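You operate a simulated robot arm through the tools that you are given. There is no shell and no other tool.

You run a simulated robot arm. Do the job below in one go: nothing can be reset, and whatever is moved stays where it is left.

JOB
Run the gauge nut down the fitting, take it off, tray the fitting.
Fine: GOOD if the nut runs home, REWORK if it binds; the nut goes back on its post.

It is judged by the outcome, as a careful person would: the job done as asked, and still so three seconds after it is handed in. It fails if anything else is knocked over, pushed out of place, dropped, spilled or broken.

ROBOT AND FRAMES
A 5-joint arm with a two-finger parallel gripper, fixed in place. Base frame: the origin is at the foot of the arm, x ahead of it, y to its left, z up; the work surface is at about z = 0.82. Units: m, degrees, N and s.
It reaches about 1.134 m from its shoulder. Its first joint turns from -149.0 to 149.0 degrees. Payload 1.57 kg.
Tool frame: the origin (TCP) lies between the finger pads and is the grasp point; the fingertips stand 0.03 m ahead of it; z points along the fingers, y is the line along which they close. Largest opening 0.11 m; finger width 0.024, thickness 0.012; the body of the gripper, 0.048 by 0.112 m, starts 0.078 m behind the TCP.
Orientation is told as [roll, pitch, yaw] about the base's x, y, z axes, in that order, counted from this pose: with the fingers straight down and closing along the base's y, the tool's x points along the base's -x, its y along +y and its z along -z.

CONTROLS
- The arm moves only by the tool servo_tool. Its argument "series" is a list of rows, each a list of 7 numbers: the shift along the base's x, y, z in units of 40 mm (1.0 is 40 mm), then the turn, a rotation vector about the base's x, y, z in units of 8 degrees (1.0 is 8 degrees), then the closure in counts, from 0 (fully open) to 255 (shut). In form: [[tx, ty, tz, ax, ay, az, gripper], ...]. A call has 1 to 20 rows; each row shifts and turns the commanded pose from where the row before left it. A call with a number of a shift or a turn outside -1 to 1 is refused whole. A row lasts 0.2 s, in which the tool goes at most 0.05 m and 8.6 degrees; a call with a longer step from one row to the next is refused whole, and so is a gripper value outside its range. A pose out of reach is approached as far as the arm can. The call stops where the force on the tool passes 40 N (or 10 N more than at its start, if that is more) or the arm is blocked; 0.2 s more then pass. The fingers move at their own pace (about 0.072 m/s each) and stop on an object; they squeeze with about 39 N. The grip force told is the motor's: it shows also when the fingers shut on nothing. Time passes only in rows, and 0.2 s behind the last, so rows that do not move let the fingers close. It gives the time, the measured TCP pose, the force on the tool (base axes), the opening and the grip force at its end, in the units of the frame above (readings bear some noise), with the torque about the TCP (base axes, N m) and any sound that the robot's microphone picked up, and new pictures: "views" is both (left out), scene, wrist or none.
- Cameras (640 x 400 px; columns grow to the right, rows downward): "scene" is fixed at [0.2205, -0.6476, 1.5723]; the picture's right is [0.67, -0.74, 0.00], its down [-0.68, -0.61, -0.41] and it looks along [0.30, 0.27, -0.91] (base axes); focal length 232 px, centre (320, 200). "wrist" rides on the gripper at [0.07, 0.016, -0.141] in the tool frame; the picture's right is [-0.23, 0.97, 0.00], its down [-0.85, -0.20, -0.48] and it looks along [-0.47, -0.11, 0.88] (tool axes); focal length 222 px, centre (320, 200). There is no depth. A picture from a camera that has moved, and an enlarged one, comes with that camera's place and axes in the base frame and with its lens.
- slide_trunk(by): slides the trunk up (or, below 0, down) by that many m; the arm rides with it, the base frame stays. It gives what a move gives, with no picture.
- zoom(camera, box): a new picture of the part [left, top, right, bottom] of that camera's present view, enlarged. It takes no simulated time.
- hand_in(): hands the job in; it is judged then, once.

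Places have to be worked out from the pictures, the camera data and where the tool is seen. Open the gripper and draw the arm clear of the work before you hand the job in, unless the task says otherwise.

The tools are called after "Emit:" by a JSON object that holds its "method" and its "body". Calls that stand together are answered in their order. servo_tool: Moves the arm, as the interface text tells. Its arguments: {"type":"object","properties":{"series":{"type":"array"},"views":{"type":"string","enum":["both","scene","wrist","none"]}},"required":["series"]} The other tools are called the same way: slide_trunk (by) slides the trunk up or down; zoom (camera, box) takes an enlarged picture of a part of a camera's view; hand_in () hands the job in.

At the start:

```text
t: 0.0
tcp_pos: [0.5784, -0.3585, 1.1717]
ee_rot: [0.0, 0.0, 0.0]
wrist_force: [0.1, 1.3, 0.8]
torque: [-0.01, 0.0, -0.02]
opening: 0.11
finger_force: 0.0
trunk travel left (down, up): [-0.904, 0.066]
```

scene: 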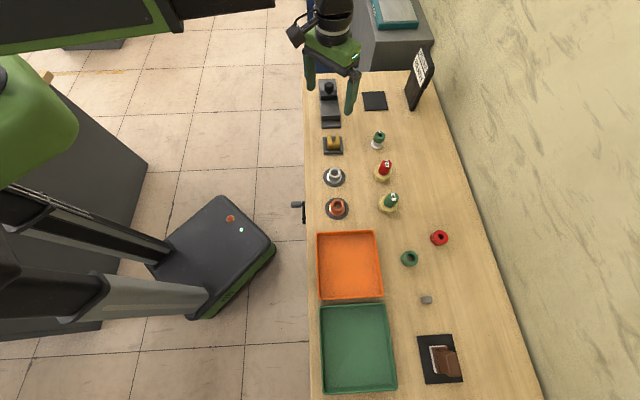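
wrist: 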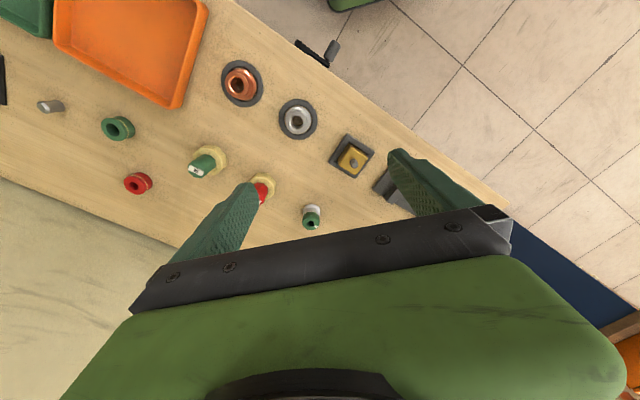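

The pictures show a bench with posts, rings, trays and a sign. I'll zoom in on parts of the scene to identify the gauge nut, the fitting and the trays.

Emit:
{"method": "zoom", "body": {"camera": "scene", "box": [300, 60, 460, 160]}}

Emit:
{"method": "zoom", "body": {"camera": "scene", "box": [300, 130, 460, 230]}}

Emit:
{"method": "zoom", "body": {"camera": "scene", "box": [300, 220, 480, 400]}}

Emit:
{"method": "zoom", "body": {"camera": "scene", "box": [390, 40, 450, 120]}}

Emit:
{"method": "zoom", "body": {"camera": "wrist", "box": [80, 50, 400, 250]}}

```text
4.00 times, centred on (380, 110) of scene
camera zoom: at [0.2205, -0.6476, 1.5723], right [0.67, -0.74, 0.0], down [-0.68, -0.61, -0.41], along [0.3, 0.27, -0.91], focal length 930 px, centre (80, 560)
```

zoom: 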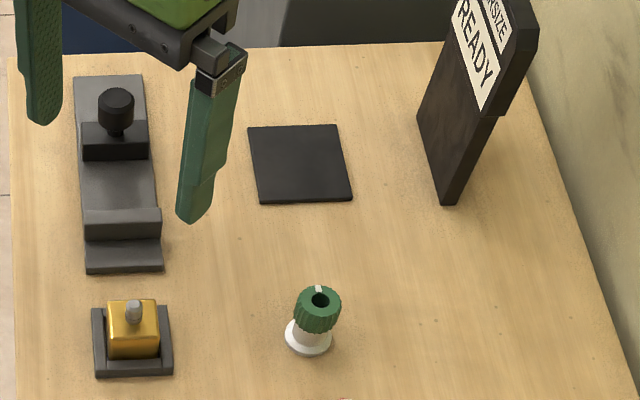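

```text
4.00 times, centred on (380, 180) of scene
camera zoom: at [0.2205, -0.6476, 1.5723], right [0.67, -0.74, 0.0], down [-0.68, -0.61, -0.41], along [0.3, 0.27, -0.91], focal length 930 px, centre (80, 280)
```

zoom: 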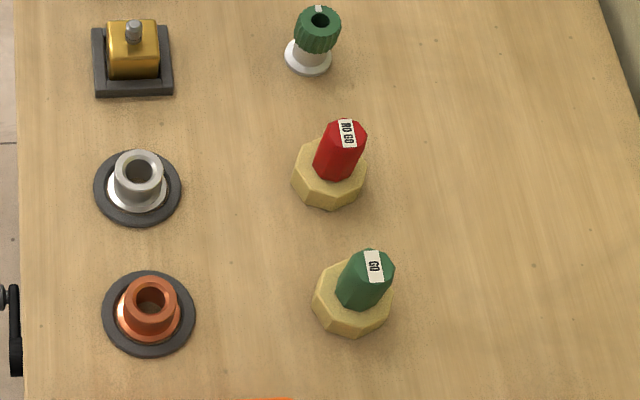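

```text
2.22 times, centred on (390, 310) of scene
camera zoom: at [0.2205, -0.6476, 1.5723], right [0.67, -0.74, 0.0], down [-0.68, -0.61, -0.41], along [0.3, 0.27, -0.91], focal length 517 px, centre (164, -44)
```

zoom: 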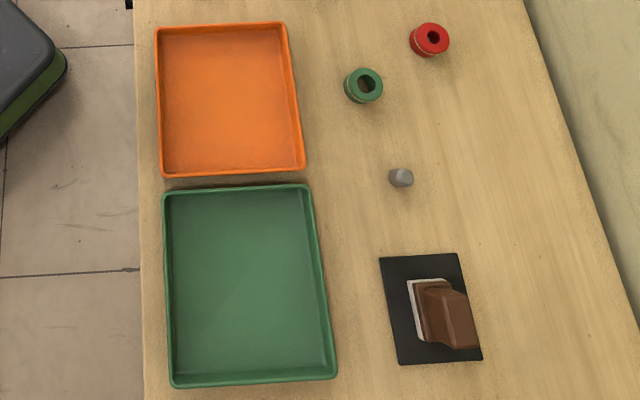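

```text
5.00 times, centred on (420, 80) of scene
camera zoom: at [0.2205, -0.6476, 1.5723], right [0.67, -0.74, 0.0], down [-0.68, -0.61, -0.41], along [0.3, 0.27, -0.91], focal length 1163 px, centre (-180, 800)
```

zoom: 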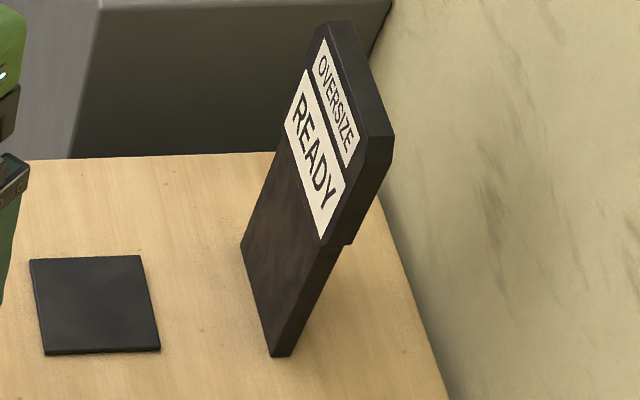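

```text
2.00 times, centred on (240, 150) of wrist
camera zoom: at [0.5089, -0.341, 1.3137], right [0.23, 0.97, 0.0], down [0.85, -0.2, 0.48], along [0.47, -0.11, -0.88], focal length 444 px, centre (480, 300)
```

zoom: 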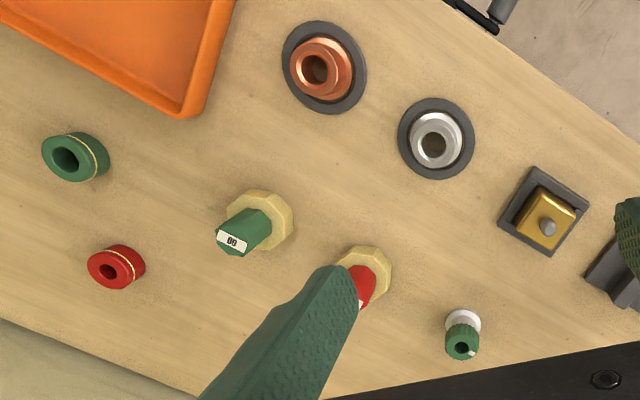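

The green knurled nut on the white post looks like the gauge nut, and the brass block with a stud in a dark nest looks like the fitting. I'll zoom in closer on these and on the trays for any labels.

Emit:
{"method": "zoom", "body": {"camera": "scene", "box": [310, 120, 400, 176]}}

Emit:
{"method": "zoom", "body": {"camera": "scene", "box": [310, 225, 400, 305]}}

Emit:
{"method": "zoom", "body": {"camera": "scene", "box": [310, 295, 405, 400]}}

Emit:
{"method": "zoom", "body": {"camera": "wrist", "box": [0, 0, 220, 120]}}

Emit:
{"method": "zoom", "body": {"camera": "wrist", "box": [290, 120, 410, 240]}}

```text
7.11 times, centred on (355, 148) of scene
camera zoom: at [0.2205, -0.6476, 1.5723], right [0.67, -0.74, 0.0], down [-0.68, -0.61, -0.41], along [0.3, 0.27, -0.91], focal length 1653 px, centre (71, 570)
```

zoom: 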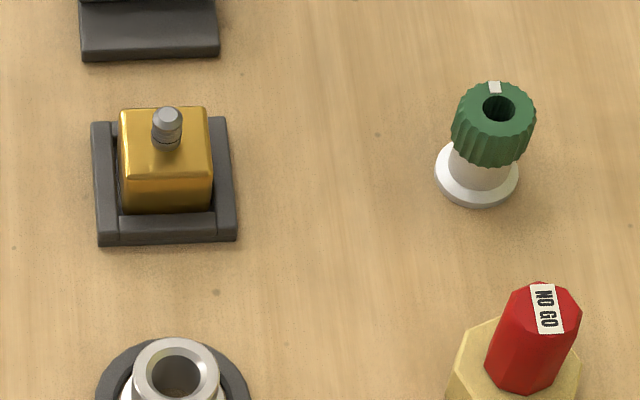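

```text
5.00 times, centred on (355, 265) of scene
camera zoom: at [0.2205, -0.6476, 1.5723], right [0.67, -0.74, 0.0], down [-0.68, -0.61, -0.41], along [0.3, 0.27, -0.91], focal length 1163 px, centre (145, -125)
```

zoom: 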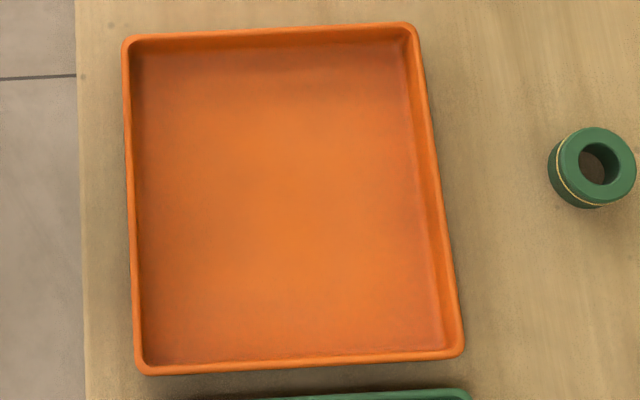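

```text
3.81 times, centred on (358, 348) of scene
camera zoom: at [0.2205, -0.6476, 1.5723], right [0.67, -0.74, 0.0], down [-0.68, -0.61, -0.41], along [0.3, 0.27, -0.91], focal length 886 px, centre (177, -362)
```

zoom: 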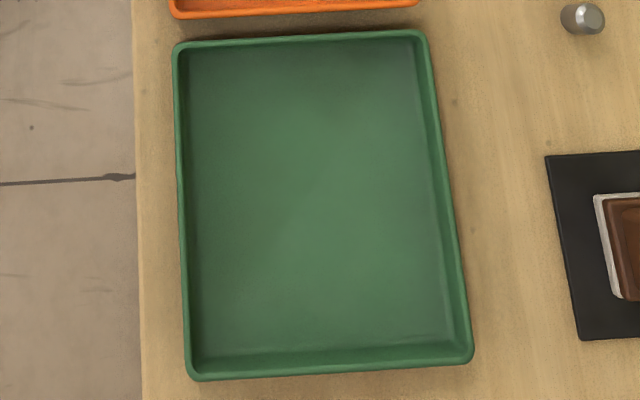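

```text
2.91 times, centred on (110, 60) of wrist
camera zoom: at [0.5089, -0.341, 1.3137], right [0.23, 0.97, 0.0], down [0.85, -0.2, 0.48], along [0.47, -0.11, -0.88], focal length 646 px, centre (931, 607)
```

zoom: 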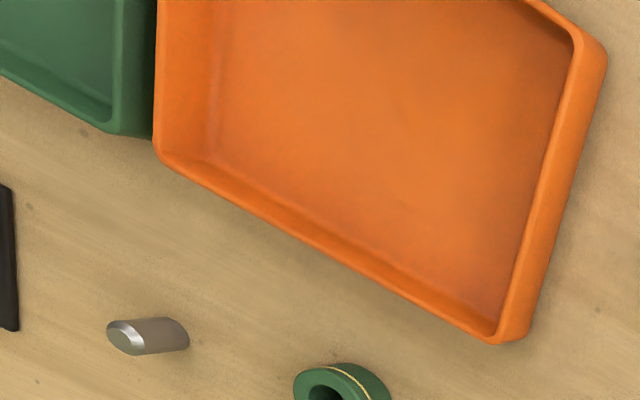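

```text
3.33 times, centred on (350, 180) of wrist
camera zoom: at [0.5089, -0.341, 1.3137], right [0.23, 0.97, 0.0], down [0.85, -0.2, 0.48], along [0.47, -0.11, -0.88], focal length 740 px, centre (220, 267)
```

zoom: 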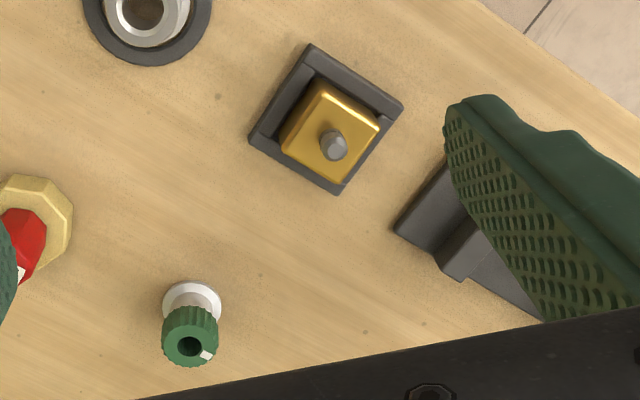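

No labels show, so green should be GOOD and orange REWORK; I'll check again later. By triangulation the nut top is near (0.791, -0.429, 0.890) and the stud top near (0.667, -0.310, 0.900), so I'll move over the nut at a safe height for a closer look.

Emit:
{"method": "servo_tool", "body": {"series": [[0.6, -0.22, -0.45, 0, 0, 0, 0], [0.6, -0.22, -0.45, 0, 0, 0, 0], [0.6, -0.22, -0.45, 0, 0, 0, 0], [0.6, -0.22, -0.45, 0, 0, 0, 0], [0.6, -0.22, -0.45, 0, 0, 0, 0], [0.6, -0.22, -0.45, 0, 0, 0, 0], [0.6, -0.22, -0.45, 0, 0, 0, 0], [0.6, -0.22, -0.45, 0, 0, 0, 0], [0, 0, 0, 0, 0, 0, 0]], "views": "both"}}

```text
t: 2.0
tcp_pos: [0.7694, -0.4284, 1.1725]
ee_rot: [0.0, -0.1, 0.0]
wrist_force: [1.3, 0.4, 0.5]
torque: [0.02, 0.01, 0.01]
opening: 0.1097
finger_force: 0.1
out of reach, approached as far as the arm can: row 1, 2, 3, 4, 5, 6, 7, 8
trunk travel left (down, up): [-0.904, 0.066]
camera wrist: at [0.6993, -0.4111, 1.3139], right [0.23, 0.97, 0.0], down [0.85, -0.2, 0.48], along [0.47, -0.11, -0.88], focal length 222 px, centre (320, 200)
```

scene: 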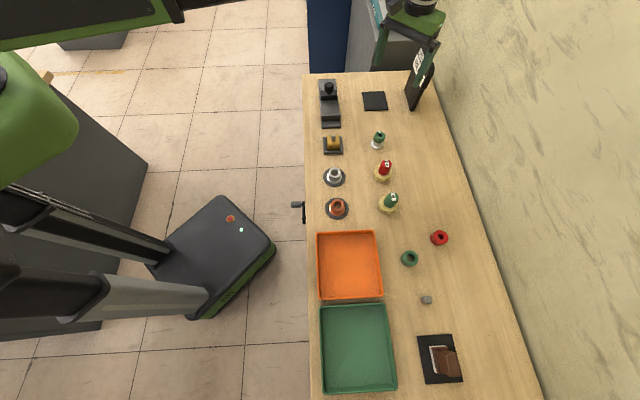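
wrist: 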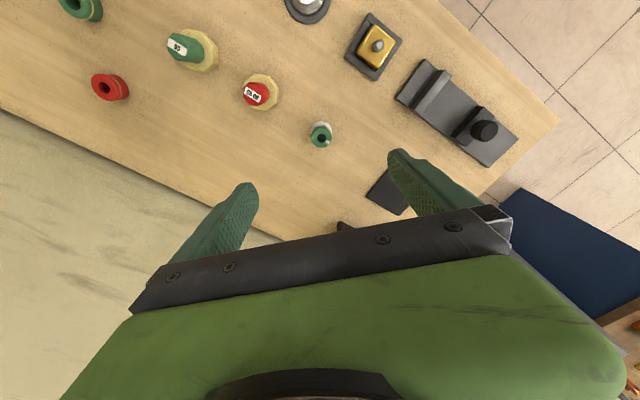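

The arm could not get lower than z≈1.17 with the trunk this high, so I'll slide the trunk down 0.17 m. The area below the gripper at this position is clear down to z≈0.89.

Emit:
{"method": "slide_trunk", "body": {"by": -0.17}}

Emit:
{"method": "servo_tool", "body": {"series": [[0, 0, 0, 0, 0, 0, 0]], "views": "both"}}

```text
t: 3.9
tcp_pos: [0.7694, -0.428, 1.0014]
ee_rot: [0.0, 0.1, 0.0]
wrist_force: [-0.6, 0.4, 0.8]
torque: [-0.01, 0.0, -0.02]
opening: 0.1098
finger_force: 0.1
trunk travel left (down, up): [-0.734, 0.236]
```

```text
t: 4.3
tcp_pos: [0.7692, -0.4271, 1.0008]
ee_rot: [0.1, 0.0, 0.0]
wrist_force: [-0.4, -0.4, 0.0]
torque: [0.03, -0.01, 0.01]
opening: 0.1099
finger_force: 0.1
trunk travel left (down, up): [-0.734, 0.236]
camera wrist: at [0.6995, -0.4112, 1.1438], right [0.23, 0.97, 0.0], down [0.85, -0.2, 0.48], along [0.47, -0.11, -0.88], focal length 222 px, centre (320, 200)
```

scene: 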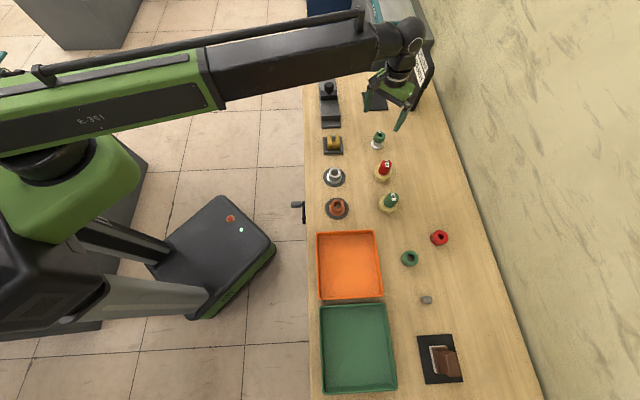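
wrist: 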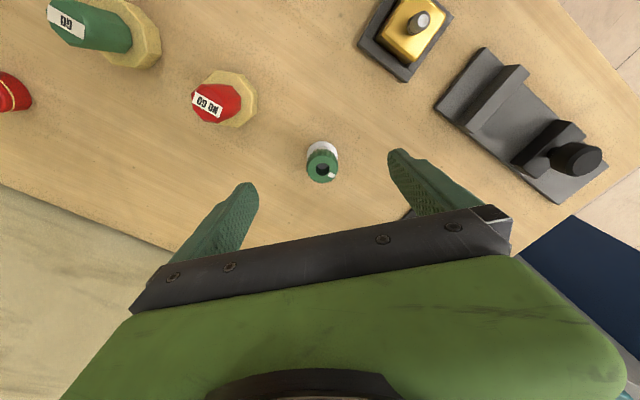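

The gripper is now above the nut at z=1.0. I'll zoom in on the nut and the fitting in this closer wrist view.

Emit:
{"method": "zoom", "body": {"camera": "wrist", "box": [270, 120, 370, 200]}}

Emit:
{"method": "zoom", "body": {"camera": "wrist", "box": [350, 0, 460, 90]}}

Emit:
{"method": "zoom", "body": {"camera": "scene", "box": [350, 80, 440, 160]}}

```text
5.00 times, centred on (320, 160) of wrist
camera zoom: at [0.6995, -0.4112, 1.1438], right [0.23, 0.97, 0.0], down [0.85, -0.2, 0.48], along [0.47, -0.11, -0.88], focal length 1111 px, centre (320, 400)
```

zoom: 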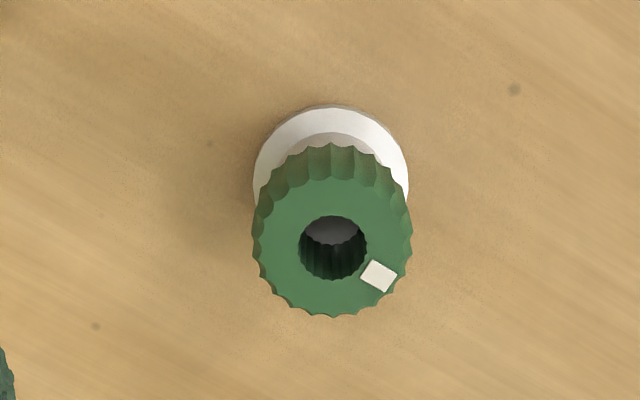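

```text
4.44 times, centred on (405, 45) of wrist
camera zoom: at [0.6995, -0.4112, 1.1438], right [0.23, 0.97, 0.0], down [0.85, -0.2, 0.48], along [0.47, -0.11, -0.88], focal length 987 px, centre (-58, 889)
```

zoom: 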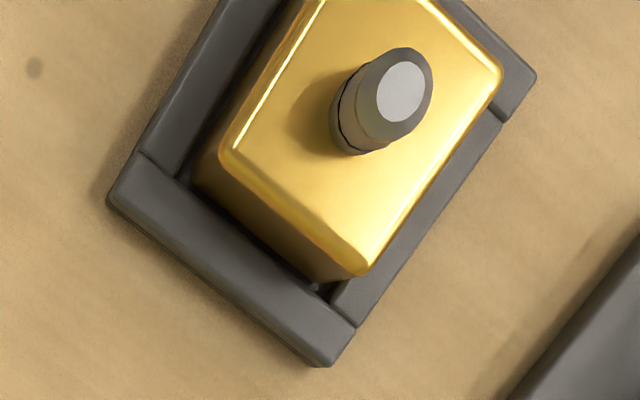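

```text
5.00 times, centred on (395, 120) of scene
camera zoom: at [0.2205, -0.6476, 1.5723], right [0.67, -0.74, 0.0], down [-0.68, -0.61, -0.41], along [0.3, 0.27, -0.91], focal length 1163 px, centre (-55, 600)
```

zoom: 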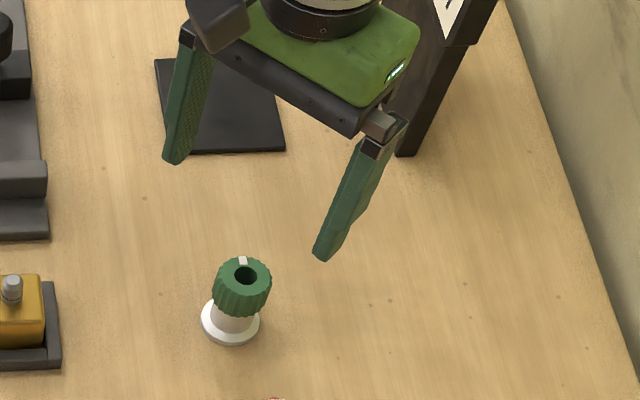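

The nut is about 38 mm across with its top near (0.795, -0.431, 0.888). The arm seems to be at its low limit for this trunk height, so I'll raise the tool 0.28 m over the nut's axis before lowering the trunk further.

Emit:
{"method": "servo_tool", "body": {"series": [[0.2, -0.02, 1.0, 0, 0, 0, 0], [0.2, -0.02, 1.0, 0, 0, 0, 0], [0.2, -0.02, 1.0, 0, 0, 0, 0], [0.04, -0.02, 1.0, 0, 0, 0, 0], [0, 0, 1.0, 0, 0, 0, 0], [0, 0, 1.0, 0, 0, 0, 0], [0, 0, 1.0, 0, 0, 0, 0], [0, 0, 0, 0, 0, 0, 0]], "views": "none"}}

```text
t: 6.1
tcp_pos: [0.7869, -0.4283, 1.0017]
ee_rot: [0.1, -0.1, 0.0]
wrist_force: [-0.4, -0.1, 0.3]
torque: [0.04, 0.03, 0.03]
opening: 0.1099
finger_force: 0.0
out of reach, approached as far as the arm can: row 1, 2, 3, 4, 5, 6, 7
trunk travel left (down, up): [-0.734, 0.236]
```

The height did not change even when commanded upward, so I need to understand the reachable range here. I'll test a small pure upward move.

Emit:
{"method": "servo_tool", "body": {"series": [[0, 0, 0.5, 0, 0, 0, 0], [0, 0, 0.5, 0, 0, 0, 0], [0, 0, 0.5, 0, 0, 0, 0]], "views": "none"}}

```text
t: 6.9
tcp_pos: [0.7867, -0.4274, 1.0015]
ee_rot: [0.0, 0.0, 0.1]
wrist_force: [-0.2, 0.5, 0.6]
torque: [0.01, 0.0, -0.01]
opening: 0.1101
finger_force: 0.0
out of reach, approached as far as the arm can: row 1, 2, 3
trunk travel left (down, up): [-0.734, 0.236]
```

Height seems fixed by the trunk when the fingers point straight down. I'll test a small pure horizontal correction toward the nut axis to see whether it is accepted.

Emit:
{"method": "servo_tool", "body": {"series": [[0.2, -0.05, 0, 0, 0, 0, 0], [0, 0, 0, 0, 0, 0, 0]], "views": "none"}}

```text
t: 7.5
tcp_pos: [0.7951, -0.4304, 1.0006]
ee_rot: [-0.1, -0.1, -0.1]
wrist_force: [-0.7, -0.5, -0.9]
torque: [-0.01, 0.02, -0.02]
opening: 0.11
finger_force: 0.1
trunk travel left (down, up): [-0.734, 0.236]
```

Horizontal moves work, so height is controlled by the trunk. I'm over the nut axis at (0.795, -0.430); I'll lower 45 mm and check alignment in the wrist view.

Emit:
{"method": "slide_trunk", "body": {"by": -0.045}}

Emit:
{"method": "servo_tool", "body": {"series": [[0, 0, 0, 0, 0, 0, 0]], "views": "wrist"}}

Emit:
{"method": "zoom", "body": {"camera": "wrist", "box": [220, 100, 420, 225]}}

Emit:
{"method": "zoom", "body": {"camera": "scene", "box": [350, 100, 420, 160]}}

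```text
t: 8.4
tcp_pos: [0.7947, -0.4302, 0.9563]
ee_rot: [0.0, -0.2, -0.1]
wrist_force: [0.5, 0.5, 1.2]
torque: [0.0, -0.01, -0.02]
opening: 0.1101
finger_force: 0.0
trunk travel left (down, up): [-0.689, 0.281]
```

```text
t: 8.8
tcp_pos: [0.7943, -0.431, 0.9559]
ee_rot: [0.0, 0.0, 0.0]
wrist_force: [0.1, -1.0, -0.1]
torque: [0.02, 0.0, 0.0]
opening: 0.1101
finger_force: 0.0
trunk travel left (down, up): [-0.689, 0.281]
camera wrist: at [0.7239, -0.4146, 1.0988], right [0.23, 0.97, 0.0], down [0.85, -0.2, 0.48], along [0.47, -0.11, -0.88], focal length 222 px, centre (320, 200)
```

wrist: 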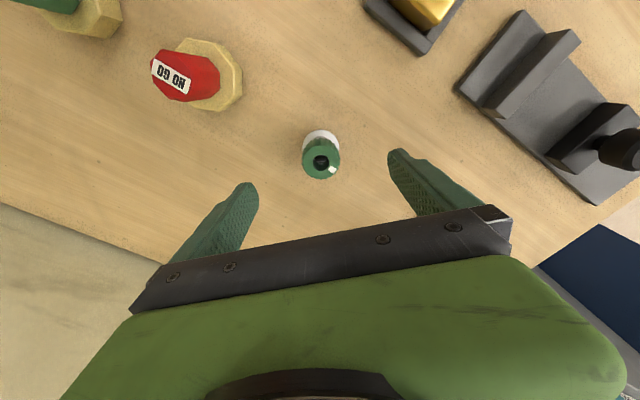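

```text
3.20 times, centred on (320, 162) of wrist
camera zoom: at [0.7239, -0.4146, 1.0988], right [0.23, 0.97, 0.0], down [0.85, -0.2, 0.48], along [0.47, -0.11, -0.88], focal length 711 px, centre (320, 320)
```

zoom: 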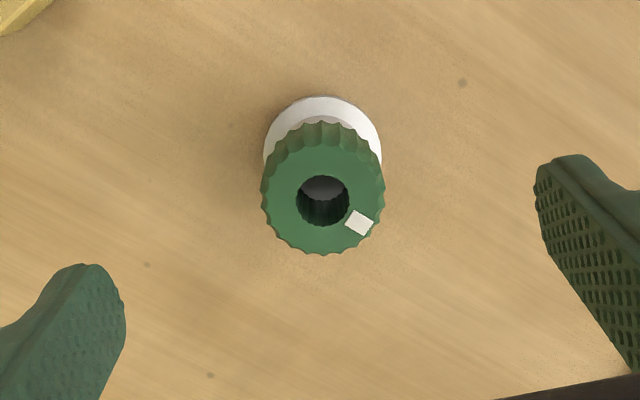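

```text
6.67 times, centred on (385, 130) of scene
camera zoom: at [0.2205, -0.6476, 1.5723], right [0.67, -0.74, 0.0], down [-0.68, -0.61, -0.41], along [0.3, 0.27, -0.91], focal length 1550 px, centre (-113, 667)
```

zoom: 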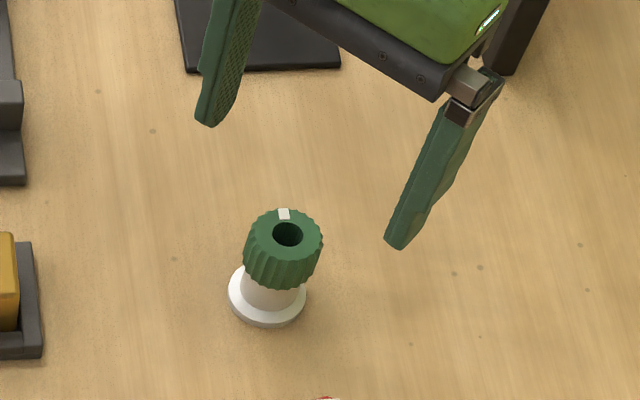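

The nut is aligned within about 2 mm, its top at z≈0.887 and bottom near 0.862. I'll zoom further to firm up the nut's diameter and height before gripping.

Emit:
{"method": "zoom", "body": {"camera": "scene", "box": [365, 125, 390, 150]}}

Emit:
{"method": "zoom", "body": {"camera": "wrist", "box": [295, 125, 345, 185]}}

```text
16.00 times, centred on (378, 138) of scene
camera zoom: at [0.2205, -0.6476, 1.5723], right [0.67, -0.74, 0.0], down [-0.68, -0.61, -0.41], along [0.3, 0.27, -0.91], focal length 3720 px, centre (-600, 1200)
```

zoom: 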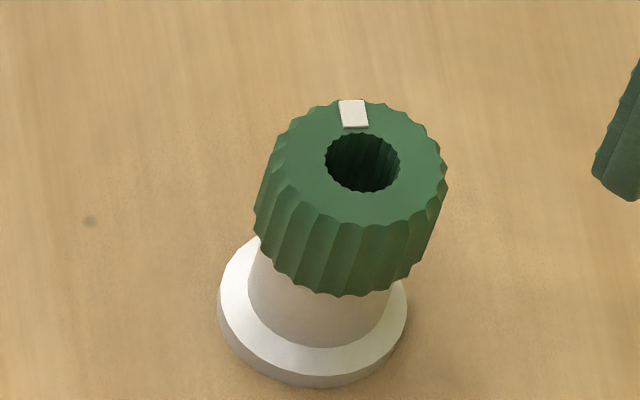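

```text
6.67 times, centred on (320, 155) of wrist
camera zoom: at [0.7239, -0.4146, 1.0988], right [0.23, 0.97, 0.0], down [0.85, -0.2, 0.48], along [0.47, -0.11, -0.88], focal length 1481 px, centre (320, 500)
```

zoom: 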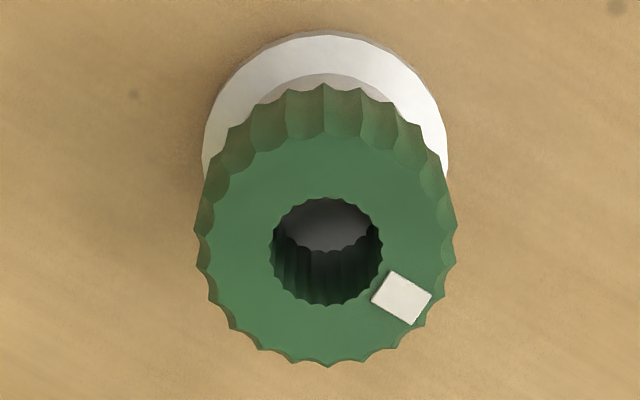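

The nut is about 39 mm in diameter and 25 mm tall, spanning z≈0.862–0.887. I'll lower so the fingertips stop about 8 mm above its bottom edge (TCP z≈0.900), then close.

Emit:
{"method": "servo_tool", "body": {"series": [[0.02, 0.0, 0, 0, 0, 0, 0], [0, 0, 0, 0, 0, 0, 0]], "views": "none"}}

Emit:
{"method": "slide_trunk", "body": {"by": -0.056}}

Emit:
{"method": "servo_tool", "body": {"series": [[0, 0, 0, 0, 0, 0, 0]], "views": "both"}}

Emit:
{"method": "zoom", "body": {"camera": "wrist", "box": [220, 120, 420, 245]}}

Emit:
{"method": "zoom", "body": {"camera": "scene", "box": [350, 110, 410, 160]}}

```text
t: 9.4
tcp_pos: [0.7946, -0.4309, 0.9553]
ee_rot: [0.0, 0.0, 0.1]
wrist_force: [-0.3, -0.2, 0.6]
torque: [0.01, 0.0, 0.02]
opening: 0.1099
finger_force: 0.1
trunk travel left (down, up): [-0.689, 0.281]
```

```text
t: 10.4
tcp_pos: [0.7951, -0.4311, 0.9006]
ee_rot: [0.1, 0.0, 0.0]
wrist_force: [0.2, 0.5, 0.3]
torque: [-0.01, -0.01, -0.02]
opening: 0.1099
finger_force: 0.2
trunk travel left (down, up): [-0.633, 0.337]
```

```text
t: 10.8
tcp_pos: [0.7936, -0.4322, 0.8997]
ee_rot: [0.0, -0.1, -0.1]
wrist_force: [-0.7, 0.8, 0.0]
torque: [0.03, 0.02, 0.03]
opening: 0.1098
finger_force: 0.0
trunk travel left (down, up): [-0.633, 0.337]
camera wrist: at [0.7247, -0.4146, 1.0428], right [0.23, 0.97, 0.0], down [0.85, -0.2, 0.48], along [0.47, -0.11, -0.88], focal length 222 px, centre (320, 200)
```

scene: 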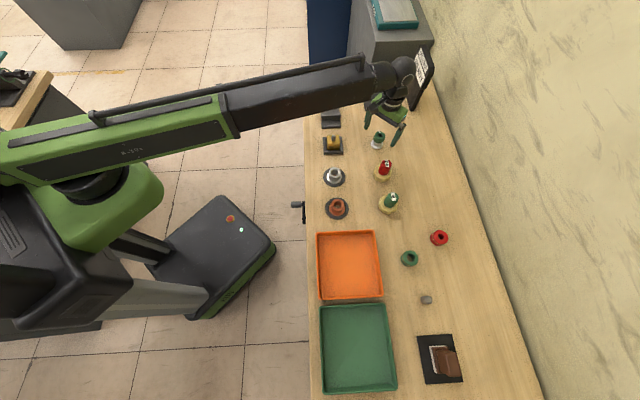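
wrist: 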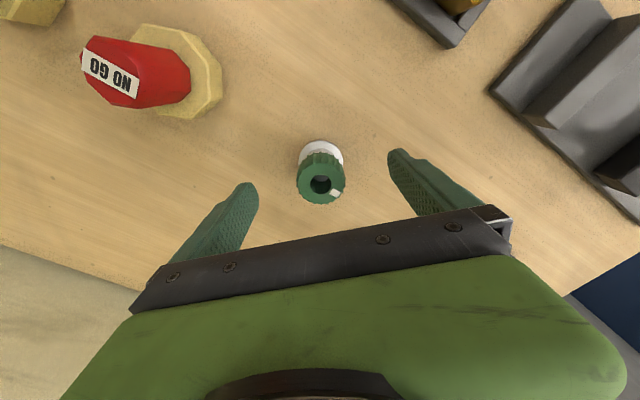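

```text
3.20 times, centred on (320, 182) of wrist
camera zoom: at [0.7247, -0.4146, 1.0428], right [0.23, 0.97, 0.0], down [0.85, -0.2, 0.48], along [0.47, -0.11, -0.88], focal length 711 px, centre (320, 256)
```

zoom: 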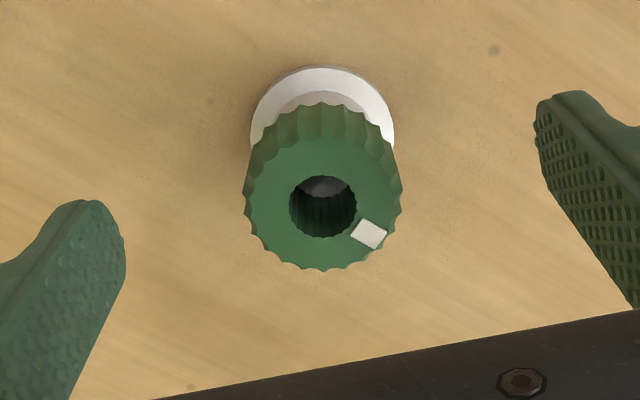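

```text
8.00 times, centred on (380, 135) of scene
camera zoom: at [0.2205, -0.6476, 1.5723], right [0.67, -0.74, 0.0], down [-0.68, -0.61, -0.41], along [0.3, 0.27, -0.91], focal length 1860 px, centre (-160, 720)
```

zoom: 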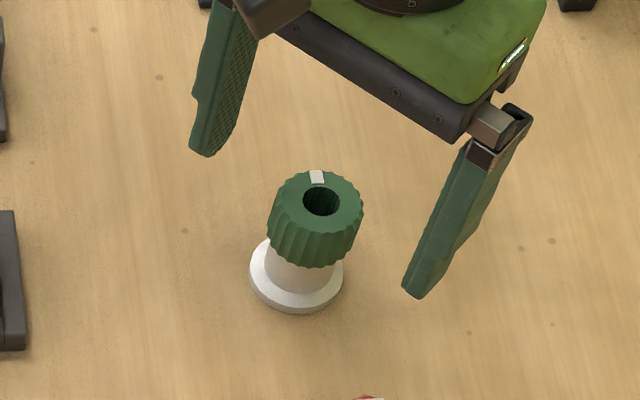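

The nut is centred between the fingers to within a millimetre. I'll close the gripper on it.

Emit:
{"method": "servo_tool", "body": {"series": [[0, 0, 0, 0, 0, 0, 100], [0, 0, 0, 0, 0, 0, 140], [0, 0, 0, 0, 0, 0, 180], [0, 0, 0, 0, 0, 0, 255], [0, 0, 0, 0, 0, 0, 255], [0, 0, 0, 0, 0, 0, 255]], "views": "both"}}

Emit:
{"method": "zoom", "body": {"camera": "wrist", "box": [220, 120, 420, 245]}}

Emit:
{"method": "zoom", "body": {"camera": "scene", "box": [350, 110, 410, 160]}}

```text
t: 12.2
tcp_pos: [0.7929, -0.431, 0.9003]
ee_rot: [0.0, 0.0, -0.1]
wrist_force: [0.4, 0.5, 0.5]
torque: [0.03, -0.01, 0.06]
opening: 0.0406
finger_force: 39.3
trunk travel left (down, up): [-0.633, 0.337]
camera wrist: at [0.7246, -0.4146, 1.0428], right [0.23, 0.97, 0.0], down [0.85, -0.2, 0.48], along [0.47, -0.11, -0.88], focal length 222 px, centre (320, 200)
```

scene: 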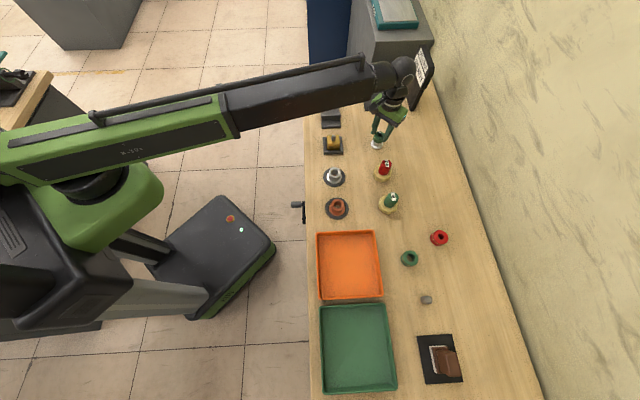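
wrist: 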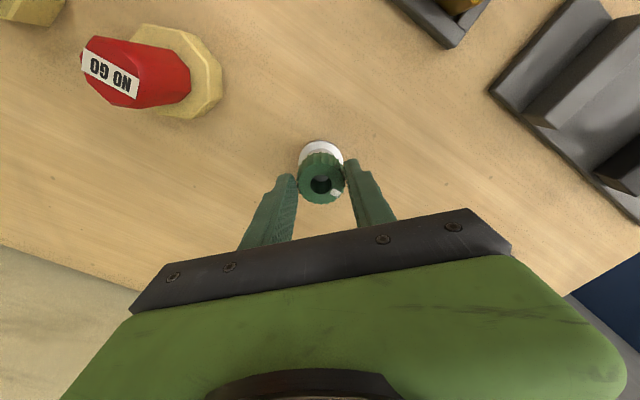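

```text
3.20 times, centred on (320, 182) of wrist
camera zoom: at [0.7246, -0.4146, 1.0428], right [0.23, 0.97, 0.0], down [0.85, -0.2, 0.48], along [0.47, -0.11, -0.88], focal length 711 px, centre (320, 256)
```

zoom: 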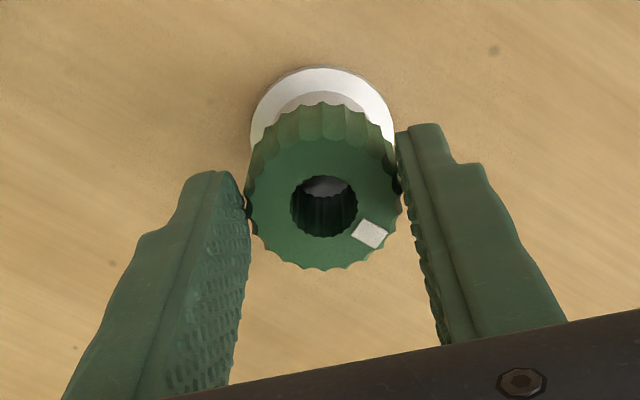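

```text
8.00 times, centred on (380, 135) of scene
camera zoom: at [0.2205, -0.6476, 1.5723], right [0.67, -0.74, 0.0], down [-0.68, -0.61, -0.41], along [0.3, 0.27, -0.91], focal length 1860 px, centre (-160, 720)
```

zoom: 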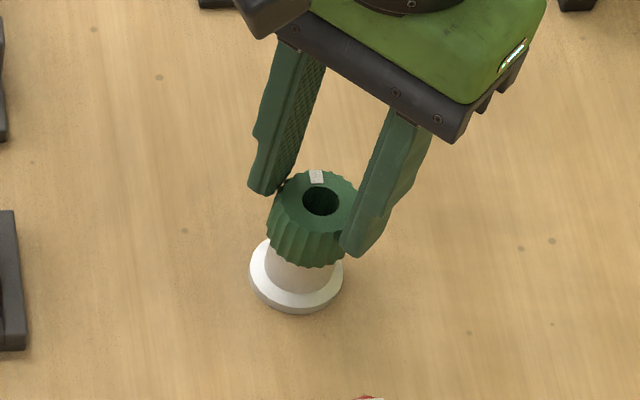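

The nut is held (opening 40.6 mm, 39 N) and hasn't shifted. I'll lift 20 mm and check that it comes off the post by itself.

Emit:
{"method": "slide_trunk", "body": {"by": 0.02}}

Emit:
{"method": "zoom", "body": {"camera": "scene", "box": [350, 110, 410, 160]}}

Emit:
{"method": "zoom", "body": {"camera": "wrist", "box": [220, 120, 420, 245]}}

```text
t: 12.8
tcp_pos: [0.7948, -0.4317, 0.9206]
ee_rot: [-0.1, 0.1, 0.0]
wrist_force: [0.4, 0.0, 0.0]
torque: [0.04, -0.02, 0.01]
opening: 0.0405
finger_force: 39.1
trunk travel left (down, up): [-0.653, 0.317]
```

```text
8.00 times, centred on (380, 135) of scene
camera zoom: at [0.2205, -0.6476, 1.5723], right [0.67, -0.74, 0.0], down [-0.68, -0.61, -0.41], along [0.3, 0.27, -0.91], focal length 1860 px, centre (-160, 720)
```

zoom: 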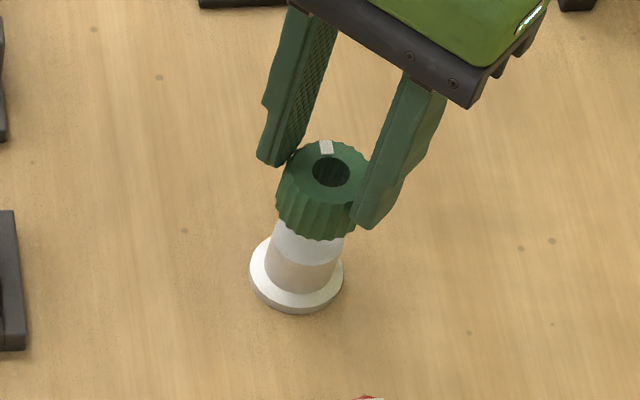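

```text
3.20 times, centred on (320, 182) of wrist
camera zoom: at [0.7248, -0.4146, 1.0627], right [0.23, 0.97, 0.0], down [0.86, -0.2, 0.48], along [0.47, -0.11, -0.88], focal length 711 px, centre (320, 256)
```

zoom: 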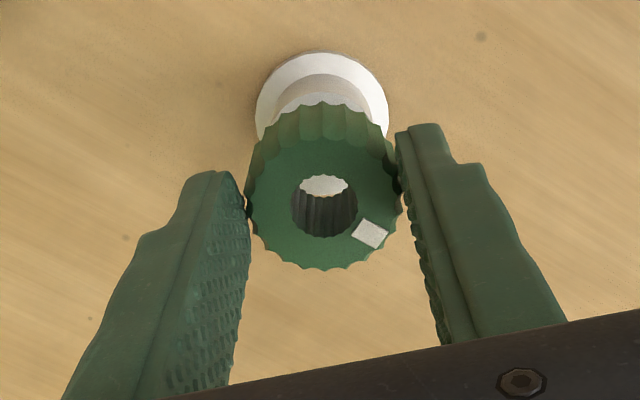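

The nut lifted cleanly; the post is a flat-topped pedestal. I'll raise it well up and use the post seen directly below to calibrate where "straight under the nut" appears in the wrist picture.

Emit:
{"method": "slide_trunk", "body": {"by": 0.16}}

Emit:
{"method": "servo_tool", "body": {"series": [[0, 0, 0, 0, 0, 0, 255]], "views": "both"}}

Emit:
{"method": "zoom", "body": {"camera": "wrist", "box": [285, 100, 355, 150]}}

Emit:
{"method": "zoom", "body": {"camera": "scene", "box": [350, 60, 430, 160]}}

```text
t: 14.7
tcp_pos: [0.7941, -0.4318, 1.0796]
ee_rot: [-0.1, -0.1, 0.0]
wrist_force: [-0.7, -1.3, -0.5]
torque: [0.02, 0.05, 0.02]
opening: 0.0406
finger_force: 39.1
trunk travel left (down, up): [-0.813, 0.157]
```

```text
t: 15.1
tcp_pos: [0.7941, -0.4316, 1.079]
ee_rot: [0.0, 0.0, 0.0]
wrist_force: [-0.3, -0.2, -0.5]
torque: [-0.01, 0.0, 0.04]
opening: 0.0404
finger_force: 39.3
trunk travel left (down, up): [-0.813, 0.157]
camera wrist: at [0.7248, -0.4146, 1.2226], right [0.23, 0.97, 0.0], down [0.85, -0.2, 0.48], along [0.47, -0.11, -0.88], focal length 222 px, centre (320, 200)
```

scene: 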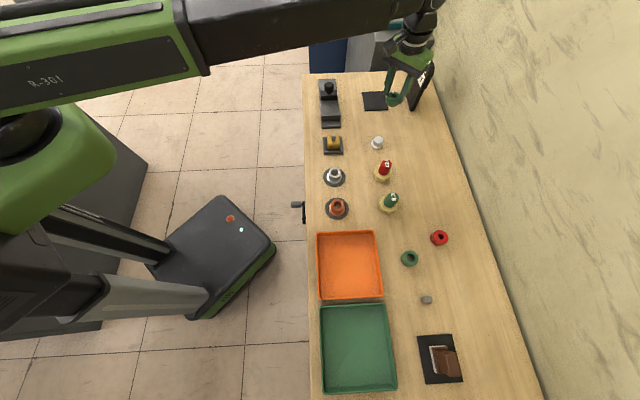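
wrist: 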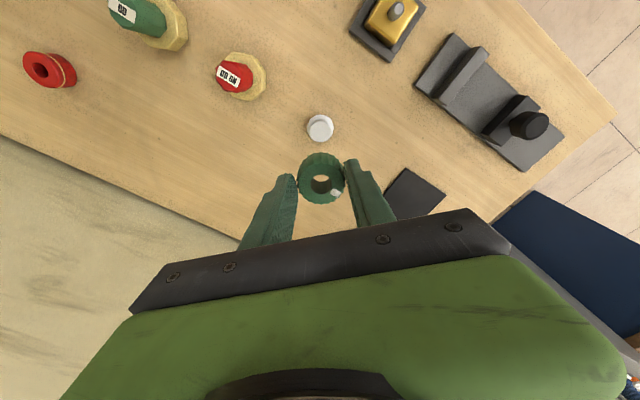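

```text
8.00 times, centred on (320, 125) of wrist
camera zoom: at [0.7248, -0.4146, 1.2226], right [0.23, 0.97, 0.0], down [0.85, -0.2, 0.48], along [0.47, -0.11, -0.88], focal length 1777 px, centre (320, 800)
```

zoom: 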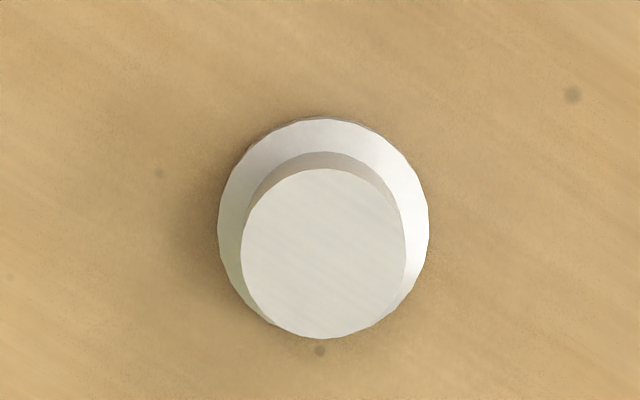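

```text
4.00 times, centred on (390, 110) of scene
camera zoom: at [0.2205, -0.6476, 1.5723], right [0.67, -0.74, 0.0], down [-0.68, -0.61, -0.41], along [0.3, 0.27, -0.91], focal length 930 px, centre (40, 560)
```

zoom: 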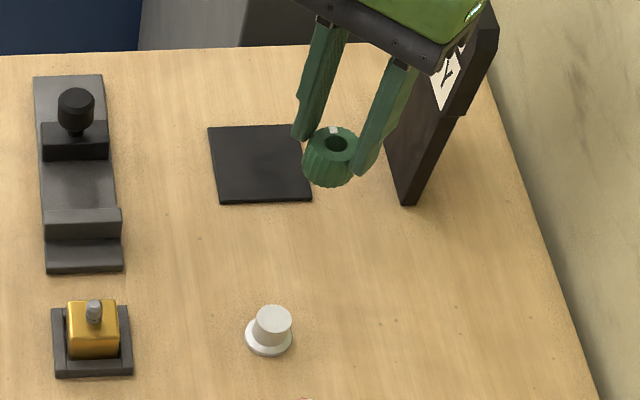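

The post is flat-topped, and the nut had sat about 3 mm toward -x of its centre; both cameras agree. Now I'll carry the nut at this height across to above the fitting, around (0.677, -0.311).

Emit:
{"method": "servo_tool", "body": {"series": [[-0.7375, 0.75, 0, 0, 0, 0, 255], [-0.7375, 0.75, 0, 0, 0, 0, 255], [-0.7375, 0.75, 0, 0, 0, 0, 255], [-0.7375, 0.75, 0, 0, 0, 0, 255], [0, 0, 0, 0, 0, 0, 255]], "views": "both"}}

Emit:
{"method": "zoom", "body": {"camera": "wrist", "box": [270, 80, 370, 160]}}

Emit:
{"method": "zoom", "body": {"camera": "scene", "box": [310, 80, 370, 160]}}

```text
t: 16.3
tcp_pos: [0.6763, -0.3109, 1.0792]
ee_rot: [-0.1, 0.0, 0.0]
wrist_force: [-0.1, -0.9, -1.3]
torque: [-0.01, -0.01, 0.0]
opening: 0.0402
finger_force: 39.0
trunk travel left (down, up): [-0.813, 0.157]
camera wrist: at [0.6069, -0.2951, 1.2225], right [0.23, 0.97, 0.0], down [0.86, -0.2, 0.48], along [0.47, -0.11, -0.88], focal length 222 px, centre (320, 200)
```

scene: 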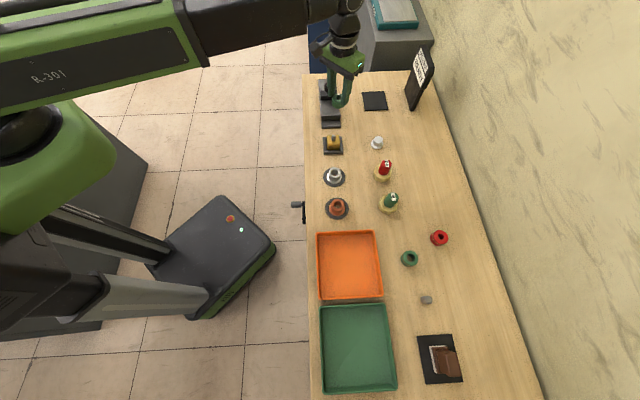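
wrist: 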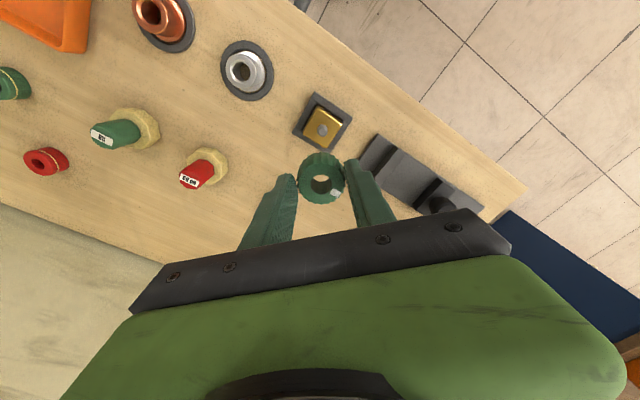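

```text
5.00 times, centred on (320, 120) of wrist
camera zoom: at [0.6069, -0.2951, 1.2225], right [0.23, 0.97, 0.0], down [0.86, -0.2, 0.48], along [0.47, -0.11, -0.88], focal length 1111 px, centre (320, 600)
```

zoom: 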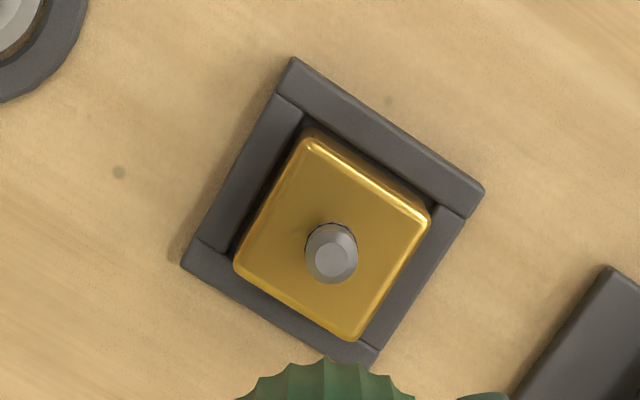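

```text
5.00 times, centred on (340, 120) of scene
camera zoom: at [0.2205, -0.6476, 1.5723], right [0.67, -0.74, 0.0], down [-0.68, -0.61, -0.41], along [0.3, 0.27, -0.91], focal length 1163 px, centre (220, 600)
```

zoom: 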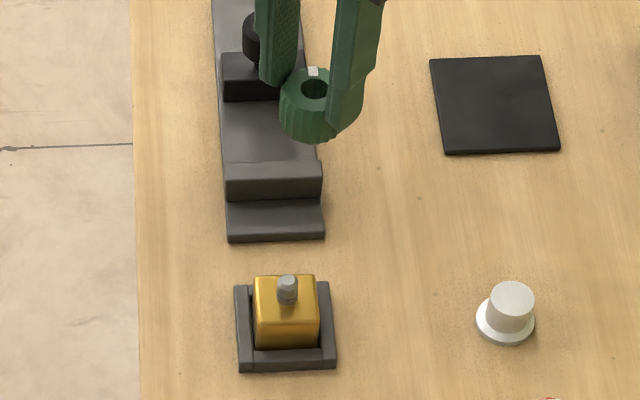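

The stud top triangulates to about (0.676, -0.307, 0.886), so the nut needs +4 mm in y. I'll correct that and lower to roughly 10 mm above the stud.

Emit:
{"method": "servo_tool", "body": {"series": [[-0.005, 0.1025, 0, 0, 0, 0, 255], [0, 0, 0, 0, 0, 0, 255]], "views": "wrist"}}

Emit:
{"method": "zoom", "body": {"camera": "wrist", "box": [290, 100, 350, 150]}}

Emit:
{"method": "slide_trunk", "body": {"by": -0.143}}

Emit:
{"method": "servo_tool", "body": {"series": [[0, 0, 0, 0, 0, 0, 255]], "views": "wrist"}}

Emit:
{"method": "zoom", "body": {"camera": "wrist", "box": [260, 110, 380, 220]}}

Emit:
{"method": "zoom", "body": {"camera": "scene", "box": [310, 110, 360, 160]}}

```text
t: 16.9
tcp_pos: [0.675, -0.3082, 1.0802]
ee_rot: [0.0, 0.0, 0.0]
wrist_force: [0.2, -0.2, -0.4]
torque: [0.0, 0.01, 0.0]
opening: 0.0406
finger_force: 39.5
trunk travel left (down, up): [-0.813, 0.157]
camera wrist: at [0.6063, -0.2913, 1.2227], right [0.23, 0.97, 0.0], down [0.85, -0.2, 0.48], along [0.47, -0.11, -0.88], focal length 222 px, centre (320, 200)
```

wrist: 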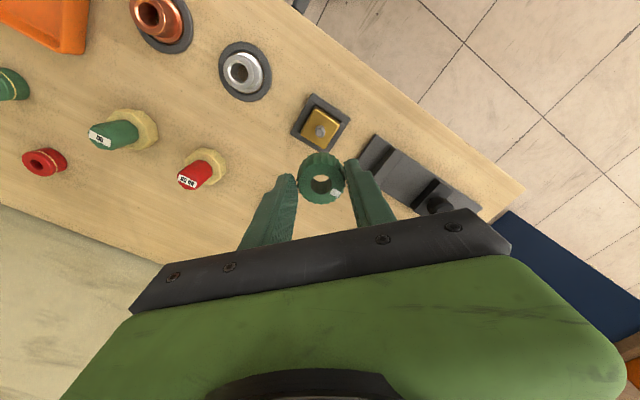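

```text
8.00 times, centred on (320, 125) of wrist
camera zoom: at [0.6063, -0.2913, 1.2227], right [0.23, 0.97, 0.0], down [0.85, -0.2, 0.48], along [0.47, -0.11, -0.88], focal length 1777 px, centre (320, 800)
```

zoom: 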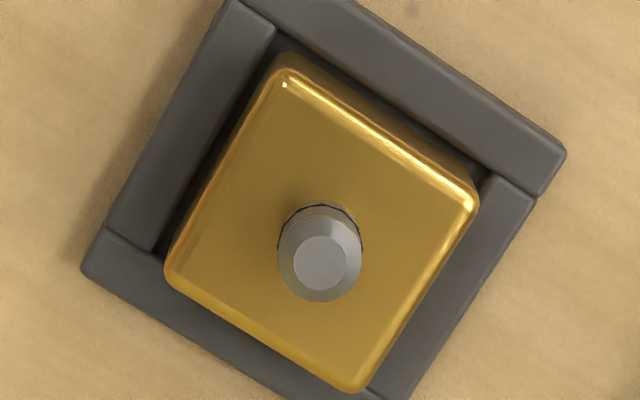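

```text
t: 18.6
tcp_pos: [0.6762, -0.3085, 0.9379]
ee_rot: [0.0, 0.0, 0.0]
wrist_force: [0.3, 0.8, -0.3]
torque: [-0.01, -0.01, 0.01]
opening: 0.0403
finger_force: 39.3
trunk travel left (down, up): [-0.67, 0.3]
```

```text
t: 19.0
tcp_pos: [0.6763, -0.3085, 0.9368]
ee_rot: [0.0, 0.0, 0.1]
wrist_force: [-0.2, -0.3, 0.2]
torque: [-0.01, -0.03, -0.02]
opening: 0.0406
finger_force: 38.7
trunk travel left (down, up): [-0.67, 0.3]
camera wrist: at [0.6063, -0.2914, 1.0797], right [0.23, 0.97, 0.0], down [0.85, -0.2, 0.48], along [0.47, -0.11, -0.88], focal length 222 px, centre (320, 200)
```

wrist: 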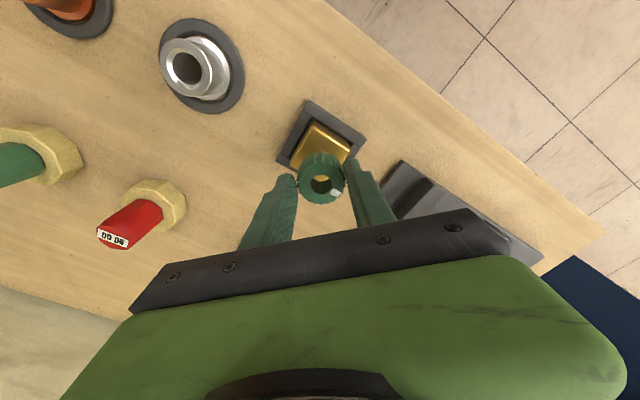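

```text
3.64 times, centred on (320, 165) of wrist
camera zoom: at [0.6063, -0.2914, 1.0797], right [0.23, 0.97, 0.0], down [0.85, -0.2, 0.48], along [0.47, -0.11, -0.88], focal length 808 px, centre (320, 327)
```

zoom: 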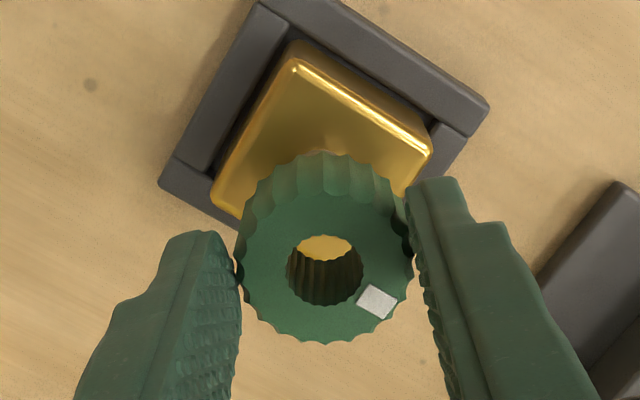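

```text
8.00 times, centred on (335, 135) of scene
camera zoom: at [0.2205, -0.6476, 1.5723], right [0.67, -0.74, 0.0], down [-0.68, -0.61, -0.41], along [0.3, 0.27, -0.91], focal length 1860 px, centre (200, 720)
```

zoom: 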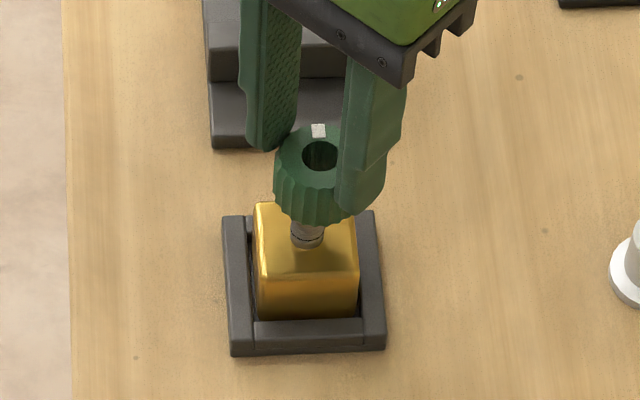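

The nut is about 12 mm above the stud and aligned well in the wrist view. I'll check the alignment in the scene view at higher magnification before lowering.

Emit:
{"method": "zoom", "body": {"camera": "scene", "box": [320, 118, 350, 148]}}

Emit:
{"method": "zoom", "body": {"camera": "wrist", "box": [295, 145, 350, 205]}}

```text
13.33 times, centred on (335, 133) of scene
camera zoom: at [0.2205, -0.6476, 1.5723], right [0.67, -0.74, 0.0], down [-0.68, -0.61, -0.41], along [0.3, 0.27, -0.91], focal length 3100 px, centre (120, 1093)
```

zoom: 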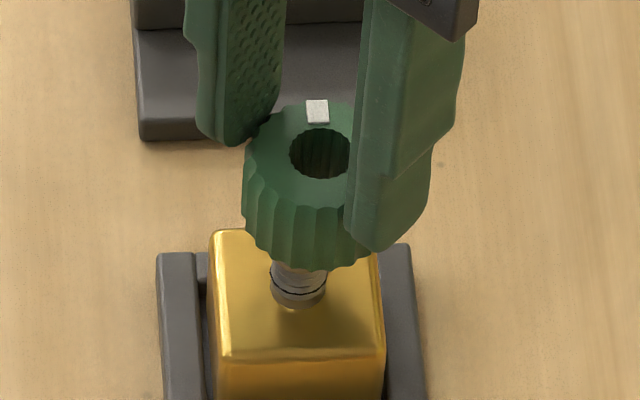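

```text
6.67 times, centred on (322, 175) of wrist
camera zoom: at [0.6063, -0.2914, 1.0797], right [0.23, 0.97, 0.0], down [0.85, -0.2, 0.48], along [0.47, -0.11, -0.88], focal length 1481 px, centre (303, 367)
```

zoom: 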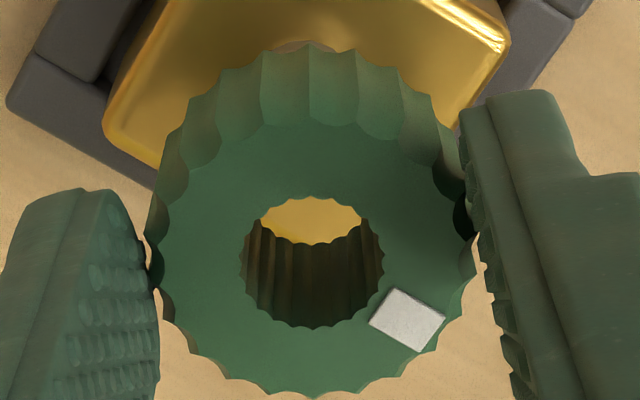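

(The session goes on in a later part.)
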